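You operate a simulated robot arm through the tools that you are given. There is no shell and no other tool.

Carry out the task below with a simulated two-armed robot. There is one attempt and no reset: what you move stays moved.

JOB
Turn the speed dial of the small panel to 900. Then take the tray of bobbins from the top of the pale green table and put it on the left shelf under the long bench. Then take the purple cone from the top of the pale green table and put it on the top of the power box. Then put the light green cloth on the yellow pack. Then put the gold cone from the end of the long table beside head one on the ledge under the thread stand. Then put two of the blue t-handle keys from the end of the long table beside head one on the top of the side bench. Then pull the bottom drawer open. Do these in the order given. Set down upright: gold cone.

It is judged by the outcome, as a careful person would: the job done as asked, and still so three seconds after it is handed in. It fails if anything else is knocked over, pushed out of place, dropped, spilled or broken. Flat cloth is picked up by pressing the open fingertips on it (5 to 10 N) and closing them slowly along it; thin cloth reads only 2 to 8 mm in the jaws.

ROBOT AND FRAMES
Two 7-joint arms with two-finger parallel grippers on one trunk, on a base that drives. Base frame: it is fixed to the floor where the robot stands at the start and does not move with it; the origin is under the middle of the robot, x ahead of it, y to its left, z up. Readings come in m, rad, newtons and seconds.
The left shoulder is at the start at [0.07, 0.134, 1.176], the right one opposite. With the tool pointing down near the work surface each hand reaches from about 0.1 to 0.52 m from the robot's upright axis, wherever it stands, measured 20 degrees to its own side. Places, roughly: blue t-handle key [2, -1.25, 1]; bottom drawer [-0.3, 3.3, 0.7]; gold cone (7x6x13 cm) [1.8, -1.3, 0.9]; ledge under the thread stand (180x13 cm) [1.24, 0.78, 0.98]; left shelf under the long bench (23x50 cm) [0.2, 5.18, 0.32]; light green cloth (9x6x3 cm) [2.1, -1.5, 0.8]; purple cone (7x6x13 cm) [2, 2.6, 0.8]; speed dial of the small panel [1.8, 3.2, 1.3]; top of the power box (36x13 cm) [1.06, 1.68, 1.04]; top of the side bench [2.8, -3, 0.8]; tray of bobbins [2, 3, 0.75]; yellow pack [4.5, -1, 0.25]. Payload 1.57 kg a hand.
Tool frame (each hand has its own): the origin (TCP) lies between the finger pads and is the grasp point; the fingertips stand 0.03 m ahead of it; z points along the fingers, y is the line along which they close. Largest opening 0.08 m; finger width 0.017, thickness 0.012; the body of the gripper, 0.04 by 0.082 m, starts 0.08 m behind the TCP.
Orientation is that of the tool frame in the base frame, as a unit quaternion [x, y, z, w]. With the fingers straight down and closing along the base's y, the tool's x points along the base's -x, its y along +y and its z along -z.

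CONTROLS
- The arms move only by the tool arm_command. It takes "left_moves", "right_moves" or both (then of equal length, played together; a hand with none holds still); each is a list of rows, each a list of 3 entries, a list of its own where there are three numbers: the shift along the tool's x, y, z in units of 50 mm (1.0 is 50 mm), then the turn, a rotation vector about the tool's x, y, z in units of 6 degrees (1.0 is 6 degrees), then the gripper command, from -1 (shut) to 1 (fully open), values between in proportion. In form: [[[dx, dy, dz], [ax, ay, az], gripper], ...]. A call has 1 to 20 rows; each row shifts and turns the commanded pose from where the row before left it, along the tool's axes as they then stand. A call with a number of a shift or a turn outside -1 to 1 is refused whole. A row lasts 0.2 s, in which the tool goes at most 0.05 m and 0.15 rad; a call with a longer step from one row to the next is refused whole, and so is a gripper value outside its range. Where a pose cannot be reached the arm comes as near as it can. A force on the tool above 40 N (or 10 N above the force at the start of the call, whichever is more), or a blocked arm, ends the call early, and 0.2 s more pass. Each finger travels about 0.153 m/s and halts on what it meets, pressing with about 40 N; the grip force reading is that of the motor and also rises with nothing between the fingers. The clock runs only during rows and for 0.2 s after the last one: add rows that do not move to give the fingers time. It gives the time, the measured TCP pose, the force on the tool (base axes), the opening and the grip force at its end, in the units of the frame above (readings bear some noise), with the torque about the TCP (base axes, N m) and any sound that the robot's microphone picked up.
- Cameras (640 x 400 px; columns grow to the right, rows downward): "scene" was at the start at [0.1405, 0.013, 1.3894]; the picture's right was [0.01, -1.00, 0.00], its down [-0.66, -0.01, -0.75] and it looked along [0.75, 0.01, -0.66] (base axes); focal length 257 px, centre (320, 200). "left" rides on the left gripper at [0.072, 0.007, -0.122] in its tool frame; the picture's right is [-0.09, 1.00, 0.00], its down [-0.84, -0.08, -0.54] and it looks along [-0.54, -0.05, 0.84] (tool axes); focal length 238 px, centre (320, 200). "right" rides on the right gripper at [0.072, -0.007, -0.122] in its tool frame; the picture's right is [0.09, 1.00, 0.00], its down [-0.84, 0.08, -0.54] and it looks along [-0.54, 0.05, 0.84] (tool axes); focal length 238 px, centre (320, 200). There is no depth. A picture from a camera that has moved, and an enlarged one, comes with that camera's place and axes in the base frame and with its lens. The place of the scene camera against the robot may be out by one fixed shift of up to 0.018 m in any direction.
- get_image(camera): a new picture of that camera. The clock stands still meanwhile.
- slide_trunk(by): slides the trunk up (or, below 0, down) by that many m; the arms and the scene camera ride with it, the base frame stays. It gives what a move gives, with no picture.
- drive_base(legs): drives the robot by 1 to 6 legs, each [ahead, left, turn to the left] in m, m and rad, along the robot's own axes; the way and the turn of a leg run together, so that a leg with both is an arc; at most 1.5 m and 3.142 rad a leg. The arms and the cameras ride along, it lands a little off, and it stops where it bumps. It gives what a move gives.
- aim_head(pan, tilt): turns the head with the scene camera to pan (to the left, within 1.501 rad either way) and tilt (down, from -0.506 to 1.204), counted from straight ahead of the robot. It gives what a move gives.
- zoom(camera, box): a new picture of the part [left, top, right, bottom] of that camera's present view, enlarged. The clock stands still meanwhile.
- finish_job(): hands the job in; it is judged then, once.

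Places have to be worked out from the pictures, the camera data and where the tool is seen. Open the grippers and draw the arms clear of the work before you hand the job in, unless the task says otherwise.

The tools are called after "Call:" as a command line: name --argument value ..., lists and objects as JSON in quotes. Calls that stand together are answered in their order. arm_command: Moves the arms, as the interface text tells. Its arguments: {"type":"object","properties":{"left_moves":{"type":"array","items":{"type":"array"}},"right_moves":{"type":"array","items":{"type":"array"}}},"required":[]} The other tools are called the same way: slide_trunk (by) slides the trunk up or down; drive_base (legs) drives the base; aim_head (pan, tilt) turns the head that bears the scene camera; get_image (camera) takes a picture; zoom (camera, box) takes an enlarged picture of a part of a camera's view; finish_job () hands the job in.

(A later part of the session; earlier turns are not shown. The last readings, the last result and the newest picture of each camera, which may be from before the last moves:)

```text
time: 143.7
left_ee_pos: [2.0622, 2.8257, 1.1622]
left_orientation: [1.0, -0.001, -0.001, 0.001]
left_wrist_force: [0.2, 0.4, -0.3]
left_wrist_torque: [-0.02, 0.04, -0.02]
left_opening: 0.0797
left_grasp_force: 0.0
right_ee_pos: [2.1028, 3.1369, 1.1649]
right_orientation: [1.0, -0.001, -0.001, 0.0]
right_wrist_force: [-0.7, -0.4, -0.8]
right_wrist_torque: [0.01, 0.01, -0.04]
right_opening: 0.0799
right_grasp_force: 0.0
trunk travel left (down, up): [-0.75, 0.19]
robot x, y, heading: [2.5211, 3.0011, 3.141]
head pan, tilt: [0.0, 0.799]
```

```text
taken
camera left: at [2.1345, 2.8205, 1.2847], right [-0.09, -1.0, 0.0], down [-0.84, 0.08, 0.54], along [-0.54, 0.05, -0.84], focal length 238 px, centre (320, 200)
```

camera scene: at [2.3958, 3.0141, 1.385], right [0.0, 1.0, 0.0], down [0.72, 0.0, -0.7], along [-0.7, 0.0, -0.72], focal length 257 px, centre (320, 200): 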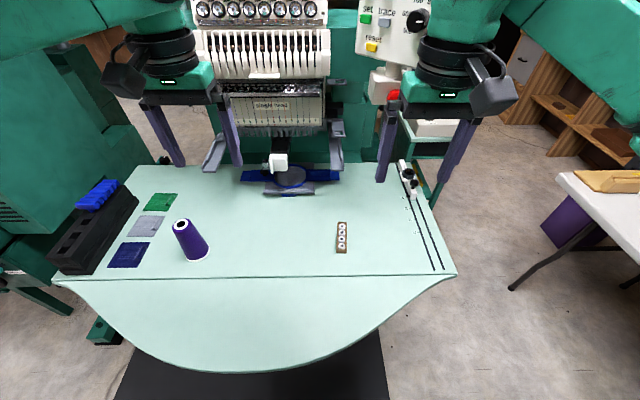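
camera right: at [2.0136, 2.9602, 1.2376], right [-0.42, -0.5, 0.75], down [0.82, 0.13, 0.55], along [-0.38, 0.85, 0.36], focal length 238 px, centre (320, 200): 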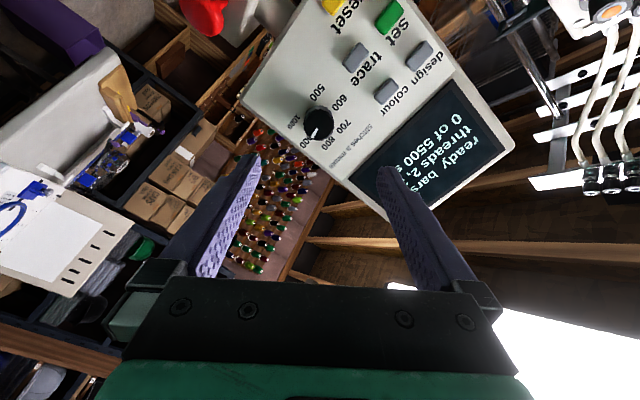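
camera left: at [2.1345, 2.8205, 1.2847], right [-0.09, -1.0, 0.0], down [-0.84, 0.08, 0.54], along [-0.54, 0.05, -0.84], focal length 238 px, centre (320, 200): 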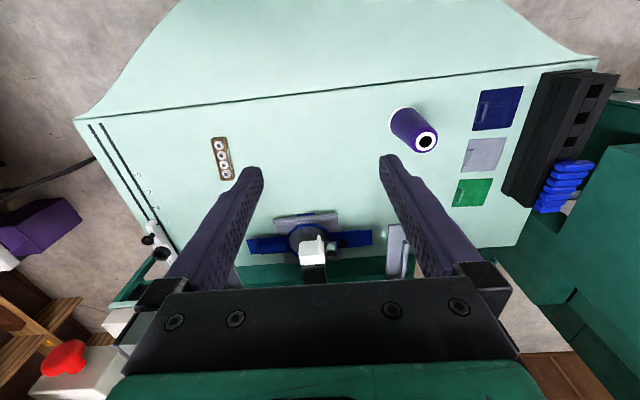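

The tray is at about [1.93,3.073]. I'll take it with the left hand standing to the right side of the table. First I pull both hands back 0.1 m to stay clear of the panel's stop button, then shift the base right and slightly forward.

Call:
arm_command --left_moves '[[[1, 0, 0], [0, 0, 0], 1], [[1, 0, 0], [0, 0, 0], 1], [[0, 0, 0], [0, 0, 0], 1]]' --right_moves '[[[1, 0, 0], [0, 0, 0], 1], [[1, 0, 0], [0, 0, 0], 1], [[0, 0, 0], [0, 0, 0], 1]]'

Call:
drive_base --legs '[[0.0, -0.27, 0], [0.1, 0, 0]]'

Call:
get_image --camera "left"

Call:
get_image --camera "scene"

```text
time: 144.5
left_ee_pos: [2.1593, 2.8254, 1.1613]
left_orientation: [1.0, 0.001, 0.001, 0.0]
left_wrist_force: [-1.0, 0.5, -0.3]
left_wrist_torque: [0.0, -0.04, 0.04]
left_opening: 0.0801
left_grasp_force: 0.0
right_ee_pos: [2.1976, 3.1374, 1.1661]
right_orientation: [1.0, -0.001, 0.001, 0.0]
right_wrist_force: [0.6, 0.4, -0.1]
right_wrist_torque: [-0.01, -0.02, -0.01]
right_opening: 0.0802
right_grasp_force: 0.0
trunk travel left (down, up): [-0.75, 0.19]
robot x, y, heading: [2.5195, 3.0045, 3.145]
head pan, tilt: [0.0, 0.799]
```

```text
time: 147.2
left_ee_pos: [2.0641, 3.1006, 1.163]
left_orientation: [1.0, -0.002, -0.002, 0.0]
left_wrist_force: [-0.3, -0.9, 0.0]
left_wrist_torque: [0.06, 0.01, 0.04]
left_opening: 0.08
left_grasp_force: 0.1
right_ee_pos: [2.1045, 3.4121, 1.1671]
right_orientation: [1.0, -0.004, -0.002, 0.0]
right_wrist_force: [0.9, -0.2, -0.3]
right_wrist_torque: [0.02, 0.0, 0.01]
right_opening: 0.0801
right_grasp_force: 0.1
trunk travel left (down, up): [-0.75, 0.19]
robot x, y, heading: [2.421, 3.2747, 3.138]
head pan, tilt: [0.0, 0.799]
```

```text
taken
camera left: at [2.1366, 3.0934, 1.2844], right [-0.1, -1.0, 0.0], down [-0.83, 0.08, 0.54], along [-0.54, 0.05, -0.84], focal length 238 px, centre (320, 200)
```

left: 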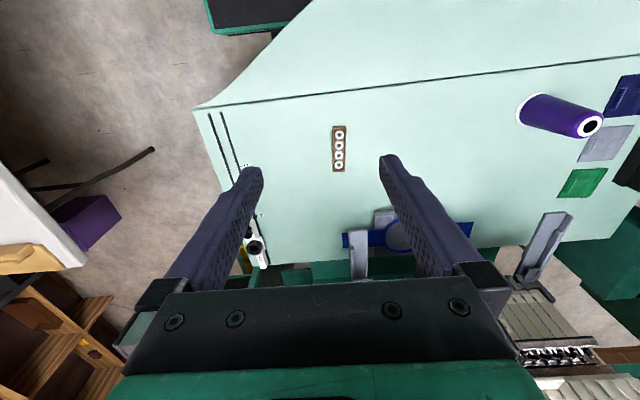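

```text
taken
camera scene: at [2.3002, 3.2962, 1.3843], right [0.01, 1.0, -0.01], down [0.72, -0.01, -0.7], along [-0.7, 0.0, -0.72], focal length 257 px, centre (320, 200)
```

scene: 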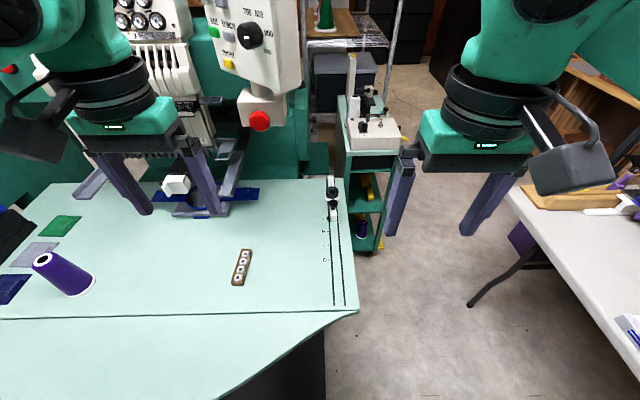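

The tray centre is near [1.932,3.067] and is 3 cm wide by 11 cm long, long side along x. I lower the left hand to z≈0.98 first and then move forward over the tray, staying clear of the stop button at [1.85,3.17,1.14].

Call:
arm_command --left_moves '[[[0, 0.17, 0.9], [0, 0, 0], 1], [[0, 0.17, 0.9], [0, 0, 0], 1], [[0, 0.17, 0.9], [0, 0, 0], 1], [[0, 0.17, 0.9], [0, 0, 0], 1], [[-0.8, 0, 0], [0, 0, 0], 1], [[-0.8, 0, 0], [0, 0, 0], 1], [[-0.8, 0, 0], [0, 0, 0], 1], [[0, 0, 0], [0, 0, 0], 1]]'

Call:
get_image --camera "left"

Call:
zoom --camera "left" --box '[240, 60, 400, 160]'

Call:
get_image --camera "scene"

```text
time: 148.9
left_ee_pos: [1.9445, 3.0597, 0.9828]
left_orientation: [1.0, -0.003, -0.001, -0.002]
left_wrist_force: [-0.4, -0.4, -0.2]
left_wrist_torque: [-0.04, -0.01, 0.01]
left_opening: 0.0802
left_grasp_force: 0.1
right_ee_pos: [2.1031, 3.4075, 1.1669]
right_orientation: [1.0, -0.003, 0.0, -0.001]
right_wrist_force: [0.3, -0.2, -0.8]
right_wrist_torque: [-0.02, 0.0, 0.0]
right_opening: 0.0799
right_grasp_force: 0.1
trunk travel left (down, up): [-0.75, 0.19]
robot x, y, heading: [2.4214, 3.2748, 3.136]
head pan, tilt: [0.0, 0.799]
```

```text
taken
camera left: at [2.0162, 3.0529, 1.1034], right [-0.1, -1.0, 0.0], down [-0.84, 0.08, 0.54], along [-0.54, 0.06, -0.84], focal length 238 px, centre (320, 200)
```

left: 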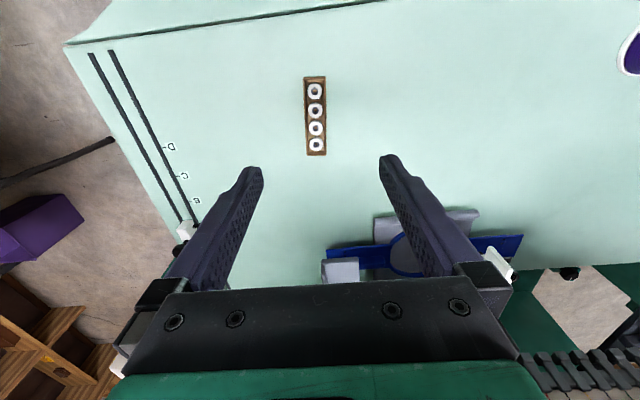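

```text
4.00 times, centred on (320, 110) of left
camera zoom: at [2.0162, 3.0529, 1.1034], right [-0.1, -1.0, 0.0], down [-0.84, 0.08, 0.54], along [-0.54, 0.06, -0.84], focal length 953 px, centre (320, 560)
```

zoom: 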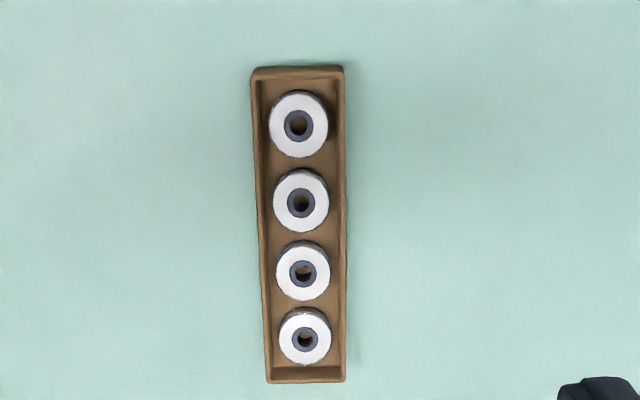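

```text
taken
camera scene: at [2.2984, 3.2959, 1.3841], right [0.01, 1.0, -0.01], down [0.72, -0.01, -0.7], along [-0.7, 0.0, -0.72], focal length 257 px, centre (320, 200)
```

scene: 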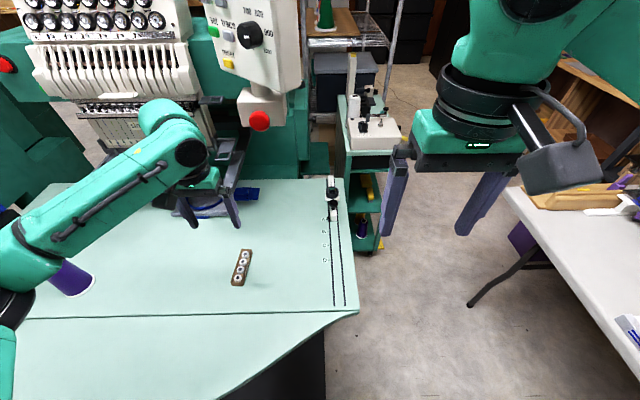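

The tray lies aligned with x, four bobbins in it. The left forearm passes over the purple cone's direction in this view, so I look closely at the elbow region before lowering.

Call:
aim_head --pan 0.6 --tilt 0.9

Call:
get_image --camera "scene"

Call:
get_image --camera "right"

```text
time: 149.9
left_ee_pos: [1.9432, 3.0604, 0.9821]
left_orientation: [1.0, -0.002, -0.001, -0.003]
left_wrist_force: [0.8, 0.1, 0.3]
left_wrist_torque: [-0.02, 0.0, 0.0]
left_opening: 0.08
left_grasp_force: 0.1
right_ee_pos: [2.1032, 3.4068, 1.167]
right_orientation: [1.0, -0.003, -0.001, -0.002]
right_wrist_force: [-0.2, 0.1, -0.2]
right_wrist_torque: [-0.05, 0.02, -0.01]
right_opening: 0.08
right_grasp_force: 0.1
trunk travel left (down, up): [-0.75, 0.19]
robot x, y, heading: [2.4222, 3.2748, 3.133]
head pan, tilt: [0.6, 0.901]
```

```text
taken
camera scene: at [2.3157, 3.2532, 1.3764], right [-0.56, 0.83, -0.01], down [0.65, 0.43, -0.62], along [-0.52, -0.35, -0.78], focal length 257 px, centre (320, 200)
```

scene: 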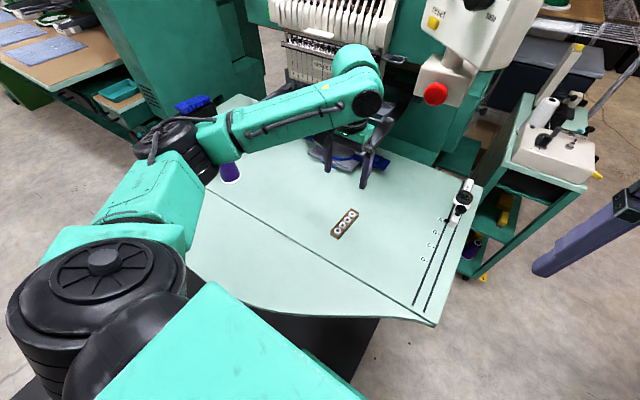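

```text
taken
camera right: at [2.177, 3.4129, 1.2891], right [0.09, -1.0, 0.0], down [-0.84, -0.07, 0.54], along [-0.54, -0.04, -0.84], focal length 238 px, centre (320, 200)
```

right: 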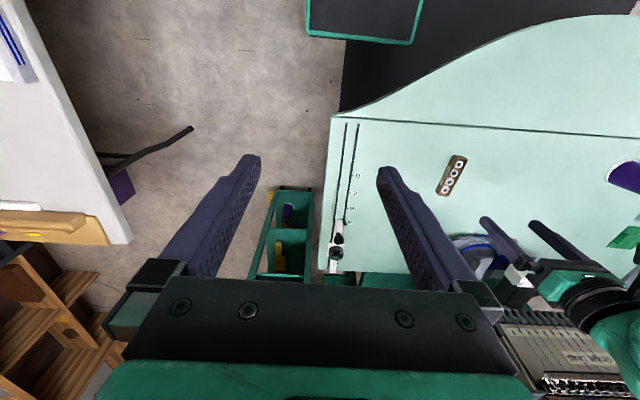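

The elbow is about 0.2 m from the cone and above it, so it is clear. I lower to z≈0.82 while correcting 9 mm in y, and check.

Call:
arm_command --left_moves '[[[-0.13, -0.18, 0.54], [0, 0, 0], 1], [[0, 0, 0.54], [0, 0, 0], 1], [[0, 0, 0.54], [0, 0, 0], 1], [[0, 0, 0.54], [0, 0, 0], 1], [[0, 0, 0.54], [0, 0, 0], 1], [[0, 0, 0.54], [0, 0, 0], 1], [[0, 0, 0], [0, 0, 0], 1]]'

Call:
get_image --camera "left"

Call:
get_image --camera "scene"

```text
time: 151.6
left_ee_pos: [1.9344, 3.0713, 0.8206]
left_orientation: [1.0, -0.003, -0.001, -0.003]
left_wrist_force: [0.0, -0.7, 0.6]
left_wrist_torque: [-0.01, -0.02, -0.02]
left_opening: 0.08
left_grasp_force: 0.0
right_ee_pos: [2.1038, 3.4081, 1.1676]
right_orientation: [1.0, -0.003, -0.001, -0.002]
right_wrist_force: [0.2, 0.4, -0.3]
right_wrist_torque: [0.04, 0.0, -0.01]
right_opening: 0.08
right_grasp_force: 0.1
trunk travel left (down, up): [-0.75, 0.19]
robot x, y, heading: [2.4196, 3.2739, 3.137]
head pan, tilt: [0.6, 0.901]
```

```text
taken
camera left: at [2.0065, 3.0633, 0.9418], right [-0.1, -1.0, 0.0], down [-0.84, 0.08, 0.54], along [-0.54, 0.06, -0.84], focal length 238 px, centre (320, 200)
```

left: 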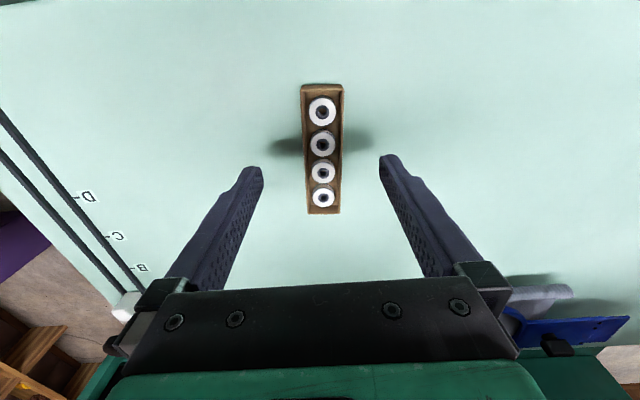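

```text
taken
camera scene: at [2.3159, 3.2531, 1.3764], right [-0.56, 0.83, -0.01], down [0.65, 0.43, -0.62], along [-0.51, -0.35, -0.78], focal length 257 px, centre (320, 200)
```

scene: 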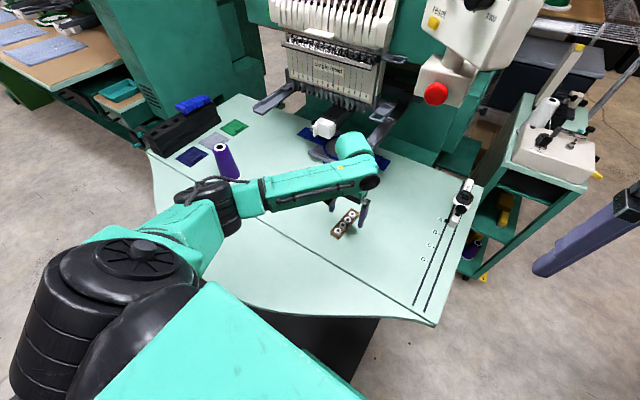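

The elbow stays clear of the cone and the tray is centred between the fingers. I lower 50 mm more so the tips come just above the table, watching the force.

Call:
arm_command --left_moves '[[[0, 0, 0.34], [0, 0, 0], 1], [[0, 0, 0.34], [0, 0, 0], 1], [[0, 0, 0.3], [0, 0, 0], 1], [[0, 0, 0], [0, 0, 0], 1]]'

Call:
get_image --camera "left"

Call:
zoom --camera "scene" --box '[260, 150, 420, 250]'

```text
time: 152.5
left_ee_pos: [1.9357, 3.0685, 0.7801]
left_orientation: [1.0, -0.002, -0.013, -0.004]
left_wrist_force: [11.1, 6.2, 26.1]
left_wrist_torque: [-0.83, -0.53, 0.56]
left_opening: 0.074
left_grasp_force: 0.0
right_ee_pos: [2.1105, 3.4037, 1.1704]
right_orientation: [1.0, -0.002, -0.004, -0.003]
right_wrist_force: [-0.1, -0.1, 0.1]
right_wrist_torque: [0.02, -0.03, 0.03]
right_opening: 0.08
right_grasp_force: 0.0
trunk travel left (down, up): [-0.75, 0.19]
robot x, y, heading: [2.4177, 3.2762, 3.132]
head pan, tilt: [0.6, 0.901]
stopped in row 4 (left hand): the force on the tool passed its limit at 49 N (the readings are from after the stop); the commanded pose is now the measured one
```

```text
taken
camera left: at [2.0094, 3.0608, 0.8999], right [-0.1, -1.0, 0.0], down [-0.82, 0.08, 0.56], along [-0.56, 0.06, -0.83], focal length 238 px, centre (320, 200)
```

left: 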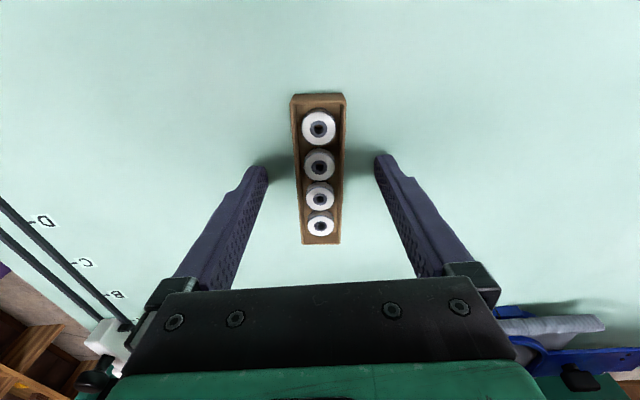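

```text
4.00 times, centred on (340, 200) of scene
camera zoom: at [2.325, 3.2569, 1.3775], right [-0.56, 0.83, 0.0], down [0.65, 0.43, -0.63], along [-0.52, -0.35, -0.78], focal length 1027 px, centre (240, 200)
```

zoom: 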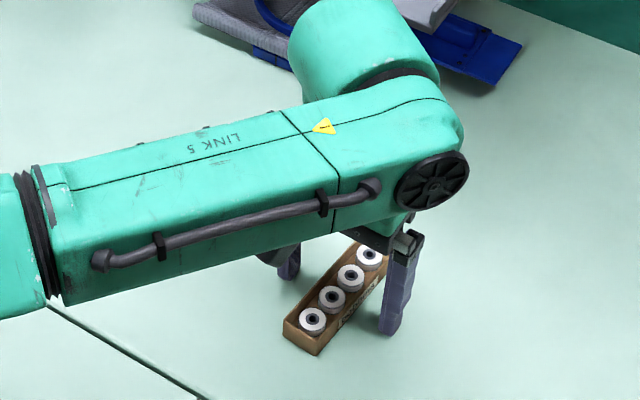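

The tips touched the table: its top is at z≈0.75, and the tray is taller than I thought (~3 cm). I raise 7 mm to relieve the pressure and level again.

Call:
arm_command --left_moves '[[[0, 0, -0.14], [0, 0, 0], 1], [[0, 0, 0], [0, 0, 0], 1], [[0, 0, 0], [0, 0, 0], 1]]'

Call:
get_image --camera "left"

```text
time: 153.3
left_ee_pos: [1.9302, 3.0662, 0.7802]
left_orientation: [1.0, -0.002, -0.008, -0.004]
left_wrist_force: [-0.3, -0.2, -0.2]
left_wrist_torque: [0.03, 0.01, -0.01]
left_opening: 0.0799
left_grasp_force: 0.1
right_ee_pos: [2.1025, 3.4006, 1.1675]
right_orientation: [1.0, -0.003, -0.001, -0.004]
right_wrist_force: [0.1, -0.2, -0.4]
right_wrist_torque: [0.01, 0.01, 0.02]
right_opening: 0.0802
right_grasp_force: 0.0
trunk travel left (down, up): [-0.75, 0.19]
robot x, y, heading: [2.4215, 3.2761, 3.13]
head pan, tilt: [0.6, 0.901]
```

```text
taken
camera left: at [2.0042, 3.0579, 0.9007], right [-0.1, -1.0, -0.01], down [-0.83, 0.08, 0.56], along [-0.55, 0.06, -0.83], focal length 238 px, centre (320, 200)
```

left: 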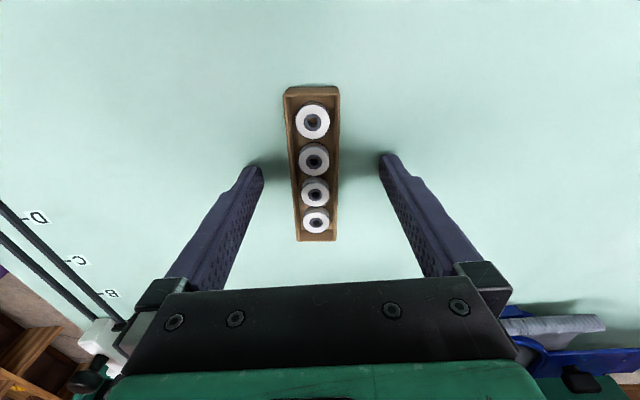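

Force is now zero with the tips right at the table surface. I raise 2 mm and close slowly on the tray's sides.

Call:
arm_command --left_moves '[[[0, 0, -0.04], [0, 0, 0], 1], [[0, 0, 0], [0, 0, 0], 0.4], [[0, 0, 0], [0, 0, 0], 0.1], [[0, 0, 0], [0, 0, 0], -0.1], [[0, 0, 0], [0, 0, 0], -0.3], [[0, 0, 0], [0, 0, 0], -0.5], [[0, 0, 0], [0, 0, 0], -0.5]]'

Call:
get_image --camera "left"

```text
time: 154.9
left_ee_pos: [1.9311, 3.0653, 0.7826]
left_orientation: [1.0, -0.002, -0.008, -0.004]
left_wrist_force: [0.6, -0.7, 1.5]
left_wrist_torque: [0.01, 0.0, 0.01]
left_opening: 0.0285
left_grasp_force: 38.3
right_ee_pos: [2.1047, 3.4002, 1.1677]
right_orientation: [1.0, -0.003, -0.001, -0.005]
right_wrist_force: [-0.3, 0.6, -0.1]
right_wrist_torque: [-0.01, 0.0, -0.07]
right_opening: 0.0802
right_grasp_force: 0.1
trunk travel left (down, up): [-0.75, 0.19]
robot x, y, heading: [2.4235, 3.2738, 3.136]
head pan, tilt: [0.6, 0.901]
```

```text
taken
camera left: at [2.0044, 3.0579, 0.9034], right [-0.1, -1.0, -0.01], down [-0.83, 0.08, 0.56], along [-0.55, 0.06, -0.83], focal length 238 px, centre (320, 200)
```

left: 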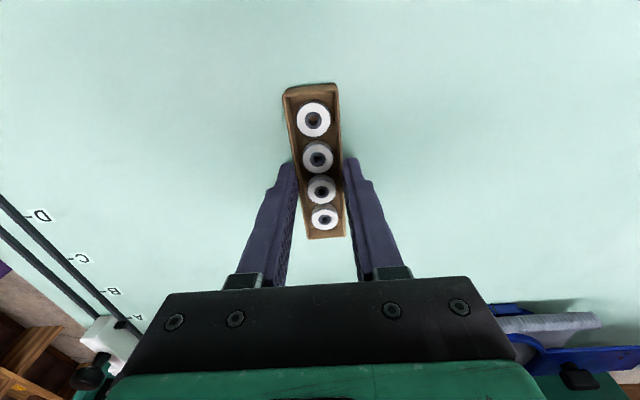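

The tray is gripped (28.5 mm, 38 N). I lift it slowly 6 cm and check that it hangs level with the bobbins in place.

Call:
arm_command --left_moves '[[[0, 0, -0.2], [0, 0, 0], -0.5], [[0, 0, -0.4], [0, 0, 0], -0.5], [[0, 0, -0.6], [0, 0, 0], -0.5], [[0, 0, 0], [0, 0, 0], -0.5]]'

Call:
get_image --camera "left"

Call:
zoom --camera "scene" --box '[260, 130, 420, 230]'

```text
time: 155.9
left_ee_pos: [1.9313, 3.0661, 0.8447]
left_orientation: [1.0, -0.002, -0.008, -0.003]
left_wrist_force: [1.0, 0.4, -0.5]
left_wrist_torque: [0.01, -0.06, 0.0]
left_opening: 0.0284
left_grasp_force: 38.1
right_ee_pos: [2.1025, 3.4018, 1.168]
right_orientation: [1.0, -0.003, -0.001, -0.005]
right_wrist_force: [0.6, 0.3, 0.0]
right_wrist_torque: [-0.02, 0.0, -0.01]
right_opening: 0.0804
right_grasp_force: 0.1
trunk travel left (down, up): [-0.75, 0.19]
robot x, y, heading: [2.4237, 3.2726, 3.139]
head pan, tilt: [0.6, 0.901]
```

```text
taken
camera left: at [2.0048, 3.0577, 0.965], right [-0.1, -1.0, -0.01], down [-0.83, 0.08, 0.56], along [-0.55, 0.06, -0.83], focal length 238 px, centre (320, 200)
```

left: 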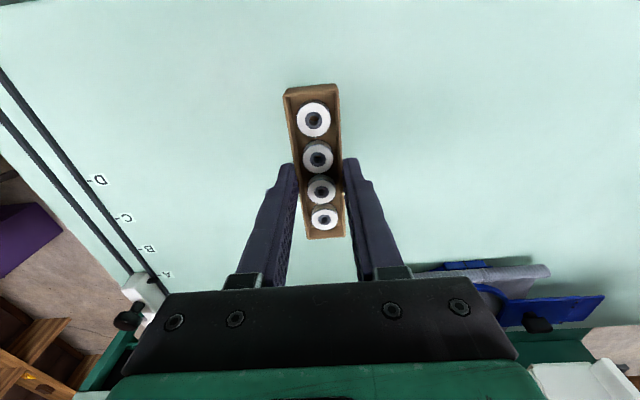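

```text
4.00 times, centred on (340, 180) of scene
camera zoom: at [2.3157, 3.2529, 1.3763], right [-0.56, 0.83, -0.01], down [0.65, 0.43, -0.62], along [-0.51, -0.35, -0.78], focal length 1027 px, centre (240, 280)
```

zoom: 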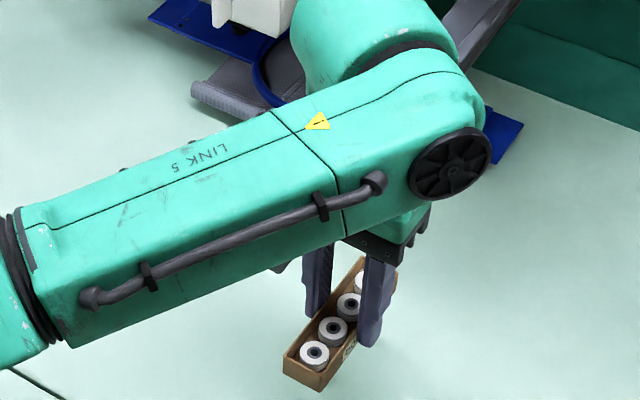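

The tray hangs level with all four bobbins in it. I raise it to carrying height and pull it back toward the robot.

Call:
arm_command --left_moves '[[[0, 0, -0.5], [0, 0, 0], -0.5], [[0, 0, -0.6], [0, 0, 0], -0.5], [[0, 0, -0.6], [0, 0, 0], -0.5], [[0, 0, -0.6], [0, 0, 0], -0.5], [[0.3, 0, -0.6], [0, 0, 0], -0.5], [[0.5, 0, -0.6], [0, 0, 0], -0.5], [[0.6, 0, -0.6], [0, 0, 0], -0.5], [[0.6, 0, -0.6], [0, 0, 0], -0.5], [[0.5, 0, -0.6], [0, 0, 0], -0.5], [[0.3, 0, -0.4], [0, 0, 0], -0.5], [[0, 0, 0], [0, 0, 0], -0.5]]'

Call:
aim_head --pan -0.5 --tilt 0.7

Call:
get_image --camera "scene"

Call:
get_image --camera "left"

```text
time: 158.3
left_ee_pos: [2.0766, 3.0627, 1.1269]
left_orientation: [1.0, -0.002, -0.008, -0.003]
left_wrist_force: [0.0, 0.1, -0.1]
left_wrist_torque: [-0.02, -0.03, 0.02]
left_opening: 0.0282
left_grasp_force: 38.9
right_ee_pos: [2.1033, 3.4002, 1.168]
right_orientation: [1.0, -0.004, -0.001, -0.004]
right_wrist_force: [-0.3, -0.3, 0.4]
right_wrist_torque: [0.02, -0.05, -0.03]
right_opening: 0.0798
right_grasp_force: 0.0
trunk travel left (down, up): [-0.75, 0.19]
robot x, y, heading: [2.422, 3.2752, 3.134]
head pan, tilt: [0.6, 0.901]
```

```text
time: 159.7
left_ee_pos: [2.0766, 3.0626, 1.1276]
left_orientation: [1.0, -0.002, -0.007, -0.004]
left_wrist_force: [0.1, -0.5, 0.5]
left_wrist_torque: [0.01, 0.0, 0.0]
left_opening: 0.0285
left_grasp_force: 38.6
right_ee_pos: [2.103, 3.4014, 1.1682]
right_orientation: [1.0, -0.003, -0.002, -0.005]
right_wrist_force: [0.5, 0.8, 0.4]
right_wrist_torque: [0.0, -0.04, -0.01]
right_opening: 0.0799
right_grasp_force: 0.0
trunk travel left (down, up): [-0.75, 0.19]
robot x, y, heading: [2.4222, 3.2736, 3.132]
head pan, tilt: [-0.499, 0.7]
```

```text
taken
camera scene: at [2.3042, 3.3364, 1.392], right [0.48, 0.88, -0.01], down [0.56, -0.32, -0.76], along [-0.67, 0.37, -0.65], focal length 257 px, centre (320, 200)
```

scene: 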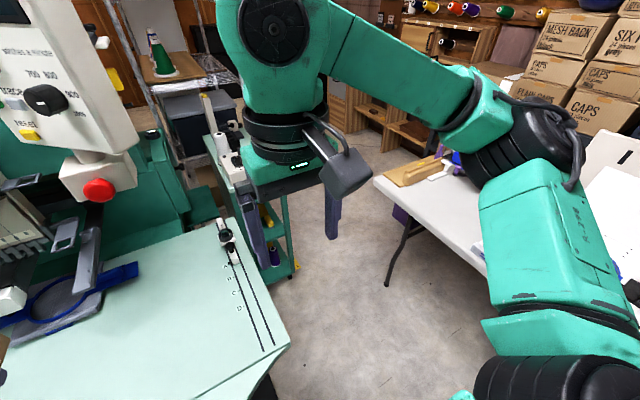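

```text
taken
camera left: at [2.1502, 3.0552, 1.2478], right [-0.1, -1.0, -0.01], down [-0.83, 0.08, 0.56], along [-0.55, 0.06, -0.83], focal length 238 px, centre (320, 200)
```

left: 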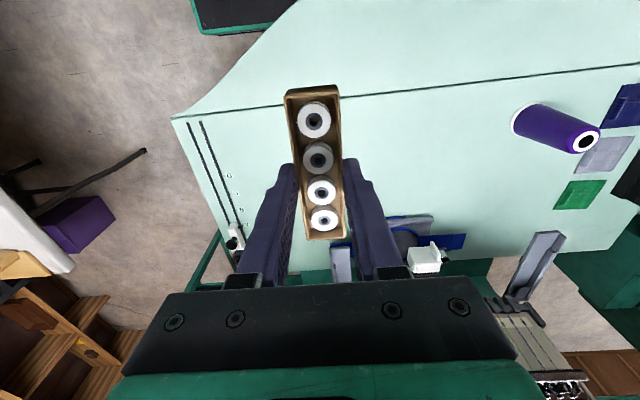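

The gap between the cart and the white table is only about 0.4 m, too narrow. I take the long way round: back off, turn to face +y, and drive back down the corridor with the tray.

Call:
drive_base --legs '[[-0.78, 0, 0], [0, 0, -1.565], [-1.5, 0, 0]]'

Call:
aim_head --pan 0.0 --tilt 0.7

Call:
get_image --camera "left"

Call:
get_image --camera "scene"

```text
time: 174.7
left_ee_pos: [3.0102, 2.113, 1.1258]
left_orientation: [-0.706, 0.708, 0.002, 0.008]
left_wrist_force: [0.1, -0.2, 0.4]
left_wrist_torque: [-0.01, 0.02, 0.02]
left_opening: 0.0288
left_grasp_force: 38.7
right_ee_pos: [3.3493, 2.0887, 1.1671]
right_orientation: [-0.706, 0.708, -0.003, 0.004]
right_wrist_force: [0.6, 0.6, 0.4]
right_wrist_torque: [0.0, -0.01, -0.02]
right_opening: 0.0801
right_grasp_force: 0.1
trunk travel left (down, up): [-0.75, 0.19]
robot x, y, heading: [3.2255, 1.7693, 1.568]
head pan, tilt: [-0.499, 0.7]
```

```text
time: 175.6
left_ee_pos: [3.011, 2.1139, 1.126]
left_orientation: [-0.707, 0.707, 0.003, 0.009]
left_wrist_force: [-0.9, 0.1, 0.0]
left_wrist_torque: [0.03, -0.01, 0.01]
left_opening: 0.0284
left_grasp_force: 39.0
right_ee_pos: [3.3494, 2.0879, 1.1667]
right_orientation: [-0.706, 0.708, -0.003, 0.004]
right_wrist_force: [0.4, 0.0, 0.2]
right_wrist_torque: [-0.03, 0.01, -0.02]
right_opening: 0.08
right_grasp_force: 0.1
trunk travel left (down, up): [-0.75, 0.19]
robot x, y, heading: [3.2225, 1.7673, 1.568]
head pan, tilt: [0.0, 0.7]
```

```text
taken
camera left: at [3.0025, 2.0401, 1.2464], right [-1.0, 0.09, -0.01], down [0.07, 0.83, 0.56], along [0.06, 0.55, -0.83], focal length 238 px, centre (320, 200)
```

left: 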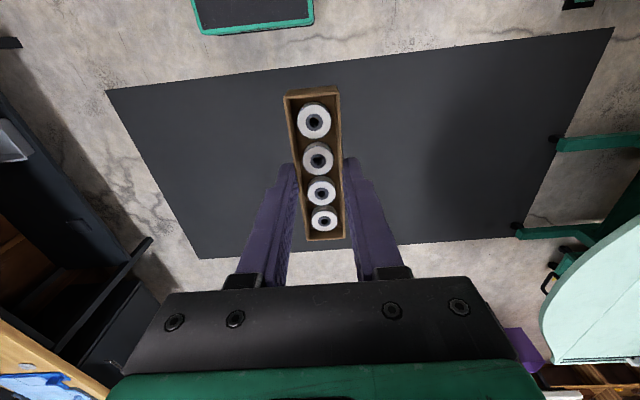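

```text
taken
camera scene: at [3.2309, 1.9157, 1.3913], right [1.0, 0.0, 0.0], down [0.0, -0.64, -0.76], along [0.0, 0.76, -0.64], focal length 257 px, centre (320, 200)
```

scene: 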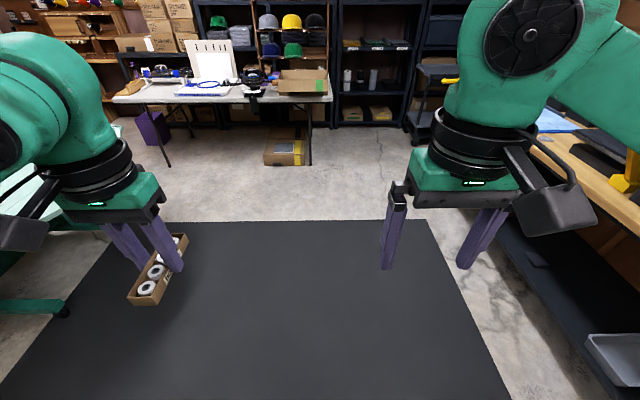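

The tray is still held well. I continue backing down the corridor to y≈-2.2.

Call:
drive_base --legs '[[-1.5, 0, 0], [-1.5, 0, 0], [-0.97, 0, 0]]'

Call:
aim_head --pan 0.8 --tilt 0.6

Call:
get_image --camera "scene"

Call:
get_image --camera "left"

```text
time: 194.4
left_ee_pos: [3.009, -1.7904, 1.1262]
left_orientation: [-0.705, 0.71, 0.002, 0.009]
left_wrist_force: [-0.1, 0.4, 0.0]
left_wrist_torque: [0.01, -0.03, 0.05]
left_opening: 0.0284
left_grasp_force: 38.5
right_ee_pos: [3.3472, -1.818, 1.1661]
right_orientation: [-0.704, 0.71, -0.003, 0.004]
right_wrist_force: [0.0, 0.3, 0.4]
right_wrist_torque: [-0.01, -0.01, 0.0]
right_opening: 0.0798
right_grasp_force: 0.1
trunk travel left (down, up): [-0.75, 0.19]
robot x, y, heading: [3.2185, -2.1382, 1.562]
head pan, tilt: [0.0, 0.7]
```

```text
time: 195.6
left_ee_pos: [3.008, -1.7893, 1.1261]
left_orientation: [-0.704, 0.71, 0.002, 0.009]
left_wrist_force: [0.2, 0.1, -0.4]
left_wrist_torque: [0.0, -0.01, -0.02]
left_opening: 0.0286
left_grasp_force: 38.7
right_ee_pos: [3.3456, -1.8178, 1.1657]
right_orientation: [-0.703, 0.711, -0.003, 0.005]
right_wrist_force: [0.8, -0.5, -0.2]
right_wrist_torque: [-0.02, 0.04, -0.01]
right_opening: 0.0802
right_grasp_force: 0.0
trunk travel left (down, up): [-0.75, 0.19]
robot x, y, heading: [3.2223, -2.1377, 1.563]
head pan, tilt: [0.799, 0.6]
```

```text
taken
camera scene: at [3.164, -2.0121, 1.3999], right [0.7, 0.71, 0.0], down [0.4, -0.4, -0.82], along [-0.59, 0.58, -0.57], focal length 257 px, centre (320, 200)
```

scene: 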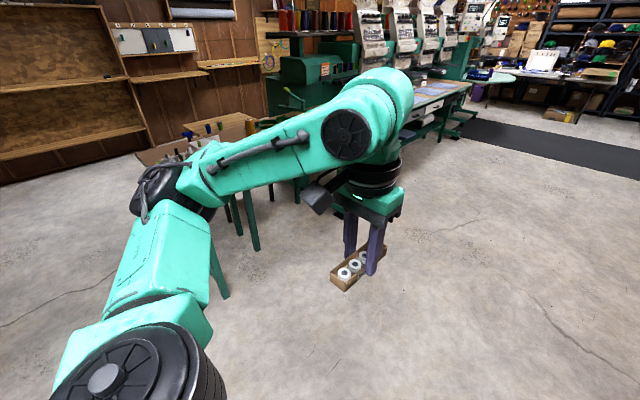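

```text
taken
camera left: at [2.9999, -1.8638, 1.2463], right [-1.0, 0.1, -0.01], down [0.08, 0.83, 0.56], along [0.06, 0.55, -0.83], focal length 238 px, centre (320, 200)
```

left: 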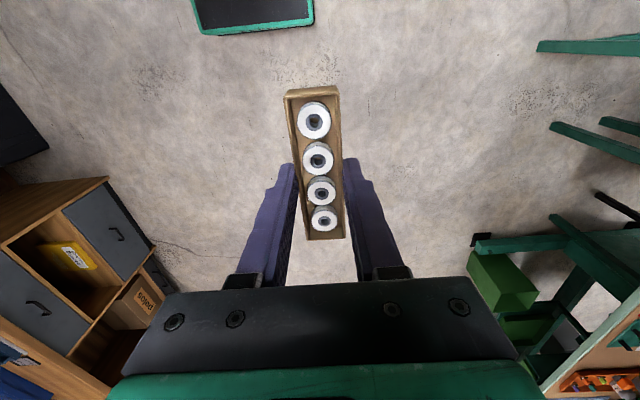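

All is well. I move left (-x) through the passage to x≈0.2 and then ahead along the front of the machine.

Call:
drive_base --legs '[[-0.05, 1.5, 0], [0, 1.5, 0.01]]'

Call:
get_image --camera "left"

Call:
drive_base --legs '[[1.5, 0, 0], [1.5, 0, 0]]'

Call:
get_image --camera "left"

```text
refused: leg 1 is longer than a leg can be; nothing moved
```

```text
taken
camera left: at [2.9999, -1.8638, 1.2463], right [-1.0, 0.1, -0.01], down [0.08, 0.83, 0.56], along [0.06, 0.55, -0.83], focal length 238 px, centre (320, 200)
```

left: 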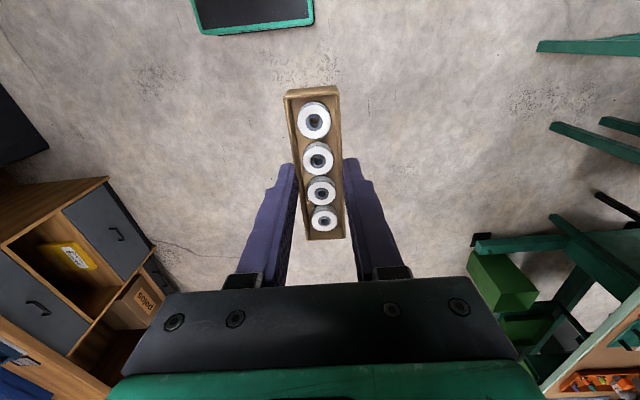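

```text
time: 210.1
left_ee_pos: [2.9891, 1.212, 1.1264]
left_orientation: [0.712, -0.702, -0.003, -0.009]
left_wrist_force: [1.0, 0.1, 0.3]
left_wrist_torque: [0.02, 0.02, -0.02]
left_opening: 0.0285
left_grasp_force: 38.8
right_ee_pos: [3.326, 1.1916, 1.1687]
right_orientation: [0.711, -0.703, 0.003, -0.004]
right_wrist_force: [-0.8, 0.5, 0.0]
right_wrist_torque: [0.0, 0.01, 0.01]
right_opening: 0.0798
right_grasp_force: 0.0
trunk travel left (down, up): [-0.75, 0.19]
robot x, y, heading: [3.2052, 0.8679, 1.583]
head pan, tilt: [0.799, 0.6]
```

```text
taken
camera left: at [2.9812, 1.1379, 1.2464], right [-1.0, 0.08, -0.01], down [0.06, 0.83, 0.56], along [0.05, 0.55, -0.83], focal length 238 px, centre (320, 200)
```

left: 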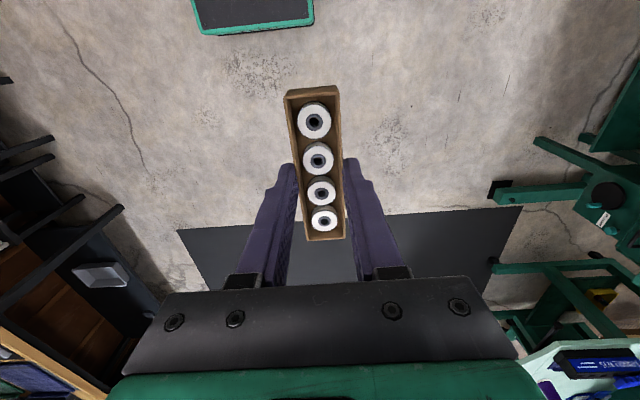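

The first leg was refused (over 1.5 m), so the second drive took me back up the corridor — harmless. I go back down and then left in legs under 1.5 m.

Call:
drive_base --legs '[[-1.5, 0, -0.01], [-1.5, 0, 0], [-0.06, 0, 0]]'

```text
time: 225.0
left_ee_pos: [2.9931, -1.816, 1.1238]
left_orientation: [-0.703, 0.711, 0.001, 0.007]
left_wrist_force: [0.4, 0.6, -0.5]
left_wrist_torque: [-0.02, 0.01, 0.03]
left_opening: 0.0287
left_grasp_force: 38.7
right_ee_pos: [3.3312, -1.844, 1.1658]
right_orientation: [-0.702, 0.712, -0.005, 0.003]
right_wrist_force: [0.1, 0.2, -0.2]
right_wrist_torque: [-0.04, -0.01, -0.01]
right_opening: 0.0799
right_grasp_force: 0.1
trunk travel left (down, up): [-0.75, 0.19]
robot x, y, heading: [3.1961, -2.1682, 1.554]
head pan, tilt: [0.799, 0.6]
```

Now at [3.20,-2.17], heading 1.554. I move left along the passage.

Call:
drive_base --legs '[[0, 0, 0.017], [0, 1.48, 0], [0, 1.48, 0]]'

```text
time: 239.4
left_ee_pos: [0.0817, -1.841, 1.1258]
left_orientation: [0.709, -0.705, -0.002, -0.009]
left_wrist_force: [-0.2, -0.9, 0.0]
left_wrist_torque: [0.02, 0.0, -0.02]
left_opening: 0.0286
left_grasp_force: 38.9
right_ee_pos: [0.4188, -1.8659, 1.1662]
right_orientation: [0.708, -0.706, 0.003, -0.004]
right_wrist_force: [-0.5, -0.3, -0.2]
right_wrist_torque: [0.02, 0.02, 0.01]
right_opening: 0.0802
right_grasp_force: 0.1
trunk travel left (down, up): [-0.75, 0.19]
robot x, y, heading: [0.2994, -2.1902, 1.576]
head pan, tilt: [0.799, 0.6]
```

I drive ahead (+y) along the front of the machine at x≈0.3 to about y=2.1.

Call:
drive_base --legs '[[1.5, 0, -0.005], [1.5, 0, 0], [1.3, 0, 0]]'

Call:
aim_head --pan 0.0 --tilt 0.5

Call:
get_image --camera "scene"

Call:
get_image --camera "left"

```text
time: 260.0
left_ee_pos: [0.1026, 2.4756, 1.1253]
left_orientation: [-0.705, 0.71, 0.002, 0.009]
left_wrist_force: [-0.2, 0.4, 0.1]
left_wrist_torque: [0.01, 0.04, -0.01]
left_opening: 0.0288
left_grasp_force: 38.4
right_ee_pos: [0.4409, 2.4484, 1.1678]
right_orientation: [-0.703, 0.711, -0.003, 0.004]
right_wrist_force: [1.4, -0.2, 0.0]
right_wrist_torque: [-0.01, 0.01, -0.02]
right_opening: 0.08
right_grasp_force: 0.0
trunk travel left (down, up): [-0.75, 0.19]
robot x, y, heading: [0.311, 2.1267, 1.561]
head pan, tilt: [0.799, 0.6]
```

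```text
time: 261.1
left_ee_pos: [0.1038, 2.4759, 1.1269]
left_orientation: [-0.704, 0.71, 0.002, 0.009]
left_wrist_force: [-1.0, 0.1, -0.7]
left_wrist_torque: [0.0, -0.02, 0.0]
left_opening: 0.0284
left_grasp_force: 38.5
right_ee_pos: [0.4405, 2.4487, 1.1668]
right_orientation: [-0.703, 0.712, -0.004, 0.004]
right_wrist_force: [-0.5, 0.3, 1.1]
right_wrist_torque: [0.0, -0.01, -0.03]
right_opening: 0.08
right_grasp_force: 0.0
trunk travel left (down, up): [-0.75, 0.19]
robot x, y, heading: [0.3156, 2.1274, 1.563]
head pan, tilt: [0.0, 0.499]
```

```text
taken
camera scene: at [0.3215, 2.2821, 1.409], right [1.0, -0.01, 0.0], down [0.0, -0.48, -0.88], along [0.01, 0.88, -0.48], focal length 257 px, centre (320, 200)
```

scene: 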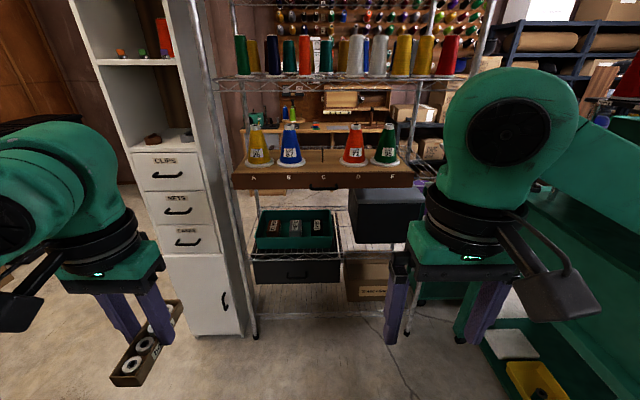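

```text
taken
camera left: at [0.0942, 2.4021, 1.2463], right [-0.99, 0.1, -0.01], down [0.08, 0.83, 0.56], along [0.06, 0.55, -0.83], focal length 238 px, centre (320, 200)
```

left: 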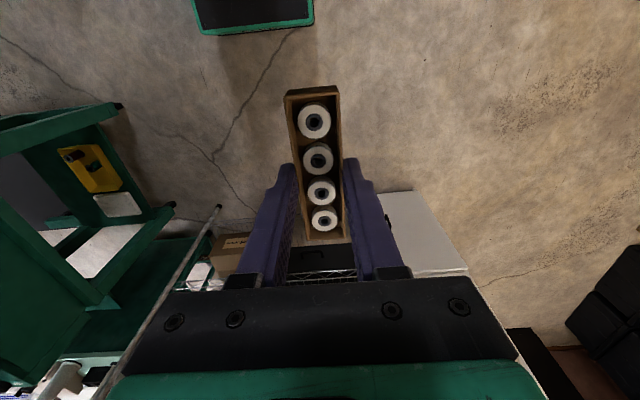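

The three-drawer cabinet and rack are ahead; the bench lies behind them. I need to go round the cabinet's left side, so I look left first.

Call:
aim_head --pan 0.9 --tilt 0.45

Call:
get_image --camera "scene"

```text
time: 262.4
left_ee_pos: [0.1032, 2.475, 1.1257]
left_orientation: [-0.704, 0.71, 0.002, 0.009]
left_wrist_force: [0.5, 0.7, 0.2]
left_wrist_torque: [0.03, 0.02, 0.02]
left_opening: 0.0286
left_grasp_force: 38.0
right_ee_pos: [0.4409, 2.448, 1.1683]
right_orientation: [-0.703, 0.711, -0.003, 0.005]
right_wrist_force: [-1.1, 0.5, -0.4]
right_wrist_torque: [0.03, 0.01, -0.03]
right_opening: 0.0799
right_grasp_force: 0.1
trunk travel left (down, up): [-0.75, 0.19]
robot x, y, heading: [0.3125, 2.1312, 1.559]
head pan, tilt: [0.901, 0.45]
```

```text
taken
camera scene: at [0.2493, 2.2491, 1.4134], right [0.63, 0.78, 0.0], down [0.34, -0.27, -0.9], along [-0.7, 0.57, -0.44], focal length 257 px, centre (320, 200)
```

scene: 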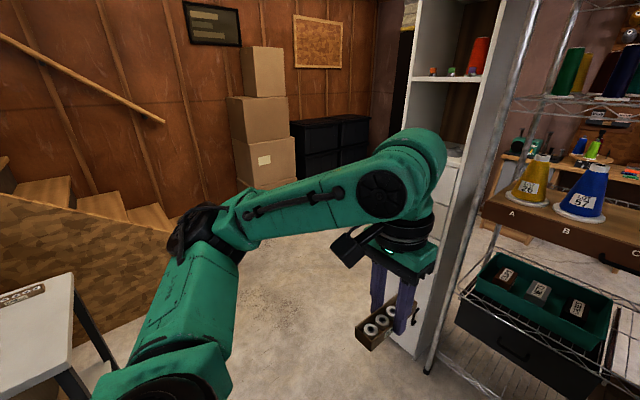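

There is open floor to the left. I move ahead slightly and then left to x≈-1.1, then look toward the area behind the cabinet.

Call:
drive_base --legs '[[0.3, 0.15, 0.01], [0, 1.3, 0]]'

Call:
aim_head --pan -0.2 --tilt 0.4

Call:
get_image --camera "scene"

Call:
get_image --camera "right"

```text
time: 270.7
left_ee_pos: [-1.3417, 2.7943, 1.1266]
left_orientation: [-0.701, 0.713, 0.002, 0.01]
left_wrist_force: [-0.2, -0.4, 0.2]
left_wrist_torque: [-0.01, 0.01, -0.01]
left_opening: 0.0281
left_grasp_force: 38.2
right_ee_pos: [-1.0027, 2.764, 1.1667]
right_orientation: [-0.7, 0.714, -0.003, 0.004]
right_wrist_force: [0.1, 0.2, 0.0]
right_wrist_torque: [-0.01, -0.01, 0.01]
right_opening: 0.0802
right_grasp_force: 0.1
trunk travel left (down, up): [-0.75, 0.19]
robot x, y, heading: [-1.135, 2.446, 1.551]
head pan, tilt: [0.901, 0.45]
```

```text
time: 272.0
left_ee_pos: [-1.3421, 2.7951, 1.1261]
left_orientation: [-0.701, 0.713, 0.003, 0.008]
left_wrist_force: [0.0, -0.3, -0.1]
left_wrist_torque: [-0.01, 0.01, 0.01]
left_opening: 0.0285
left_grasp_force: 38.9
right_ee_pos: [-1.0034, 2.7646, 1.1667]
right_orientation: [-0.7, 0.714, -0.003, 0.004]
right_wrist_force: [-0.2, -0.2, -0.2]
right_wrist_torque: [-0.01, -0.01, 0.0]
right_opening: 0.0798
right_grasp_force: 0.0
trunk travel left (down, up): [-0.75, 0.19]
robot x, y, heading: [-1.133, 2.4457, 1.548]
head pan, tilt: [-0.201, 0.4]
```

```text
taken
camera scene: at [-1.1061, 2.5989, 1.4181], right [0.98, -0.22, 0.0], down [-0.09, -0.38, -0.92], along [0.2, 0.9, -0.39], focal length 257 px, centre (320, 200)
```

scene: 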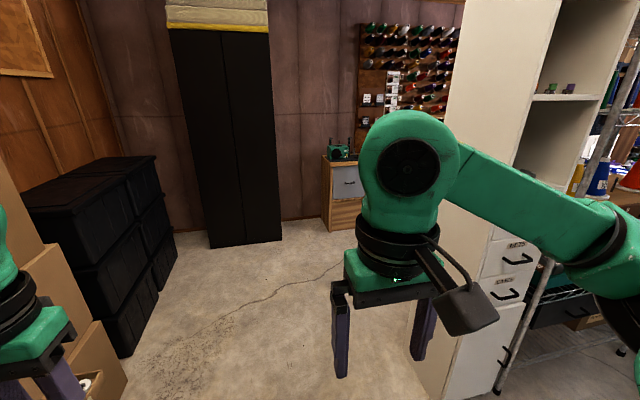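

```text
taken
camera right: at [-0.9979, 2.6917, 1.2889], right [-1.0, -0.07, -0.01], down [-0.07, 0.84, 0.54], along [-0.03, 0.54, -0.84], focal length 238 px, centre (320, 200)
```

right: 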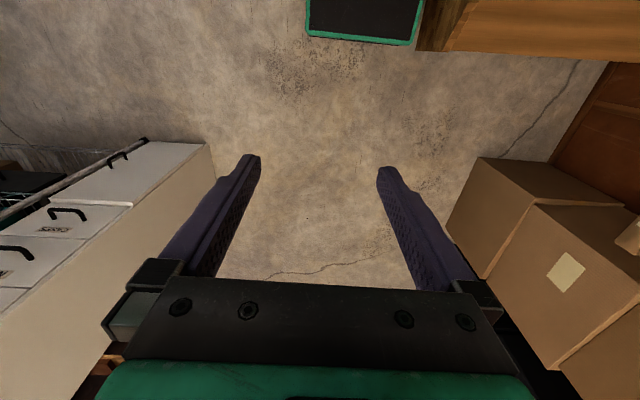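

I'm centred in the gap beside the cabinet; the bench's left end is at about [-0.46,5.0]. I drive ahead to y≈4.15 and look right along the bench.

Call:
drive_base --legs '[[1.45, 0, 0.02], [0.22, 0, 0]]'

Call:
aim_head --pan -0.9 --tilt 0.5

Call:
get_image --camera "scene"

Call:
get_image --camera "right"

```text
time: 280.5
left_ee_pos: [-1.286, 4.4555, 1.1266]
left_orientation: [-0.695, 0.719, 0.003, 0.009]
left_wrist_force: [-0.9, 0.7, 0.0]
left_wrist_torque: [0.01, 0.0, 0.0]
left_opening: 0.0283
left_grasp_force: 38.7
right_ee_pos: [-0.9477, 4.4187, 1.1675]
right_orientation: [-0.694, 0.72, -0.002, 0.004]
right_wrist_force: [-0.2, 0.6, -0.5]
right_wrist_torque: [0.01, -0.01, -0.02]
right_opening: 0.0801
right_grasp_force: 0.0
trunk travel left (down, up): [-0.75, 0.19]
robot x, y, heading: [-1.0849, 4.1065, 1.532]
head pan, tilt: [-0.201, 0.4]
```

```text
time: 281.5
left_ee_pos: [-1.2851, 4.457, 1.1261]
left_orientation: [-0.694, 0.72, 0.003, 0.009]
left_wrist_force: [0.2, -0.6, -0.5]
left_wrist_torque: [0.02, -0.04, 0.02]
left_opening: 0.0284
left_grasp_force: 38.5
right_ee_pos: [-0.9482, 4.4206, 1.168]
right_orientation: [-0.693, 0.721, -0.003, 0.005]
right_wrist_force: [0.6, -0.5, -0.3]
right_wrist_torque: [0.01, -0.01, -0.01]
right_opening: 0.08
right_grasp_force: 0.0
trunk travel left (down, up): [-0.75, 0.19]
robot x, y, heading: [-1.0842, 4.1033, 1.531]
head pan, tilt: [-0.901, 0.499]
```

```text
taken
camera scene: at [-1.0018, 4.2209, 1.409], right [0.59, -0.81, 0.0], down [-0.39, -0.28, -0.88], along [0.71, 0.52, -0.48], focal length 257 px, centre (320, 200)
```

scene: 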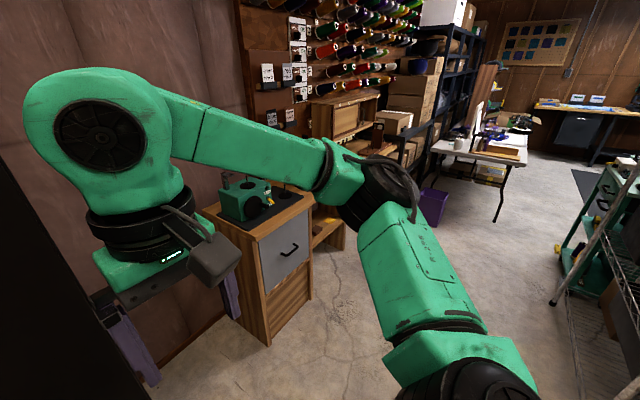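

```text
taken
camera right: at [-0.9435, 4.348, 1.2891], right [-1.0, -0.05, -0.01], down [-0.05, 0.84, 0.54], along [-0.02, 0.54, -0.84], focal length 238 px, centre (320, 200)
```

right: 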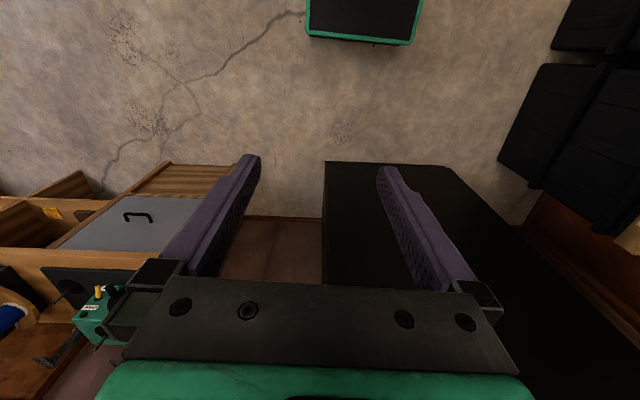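

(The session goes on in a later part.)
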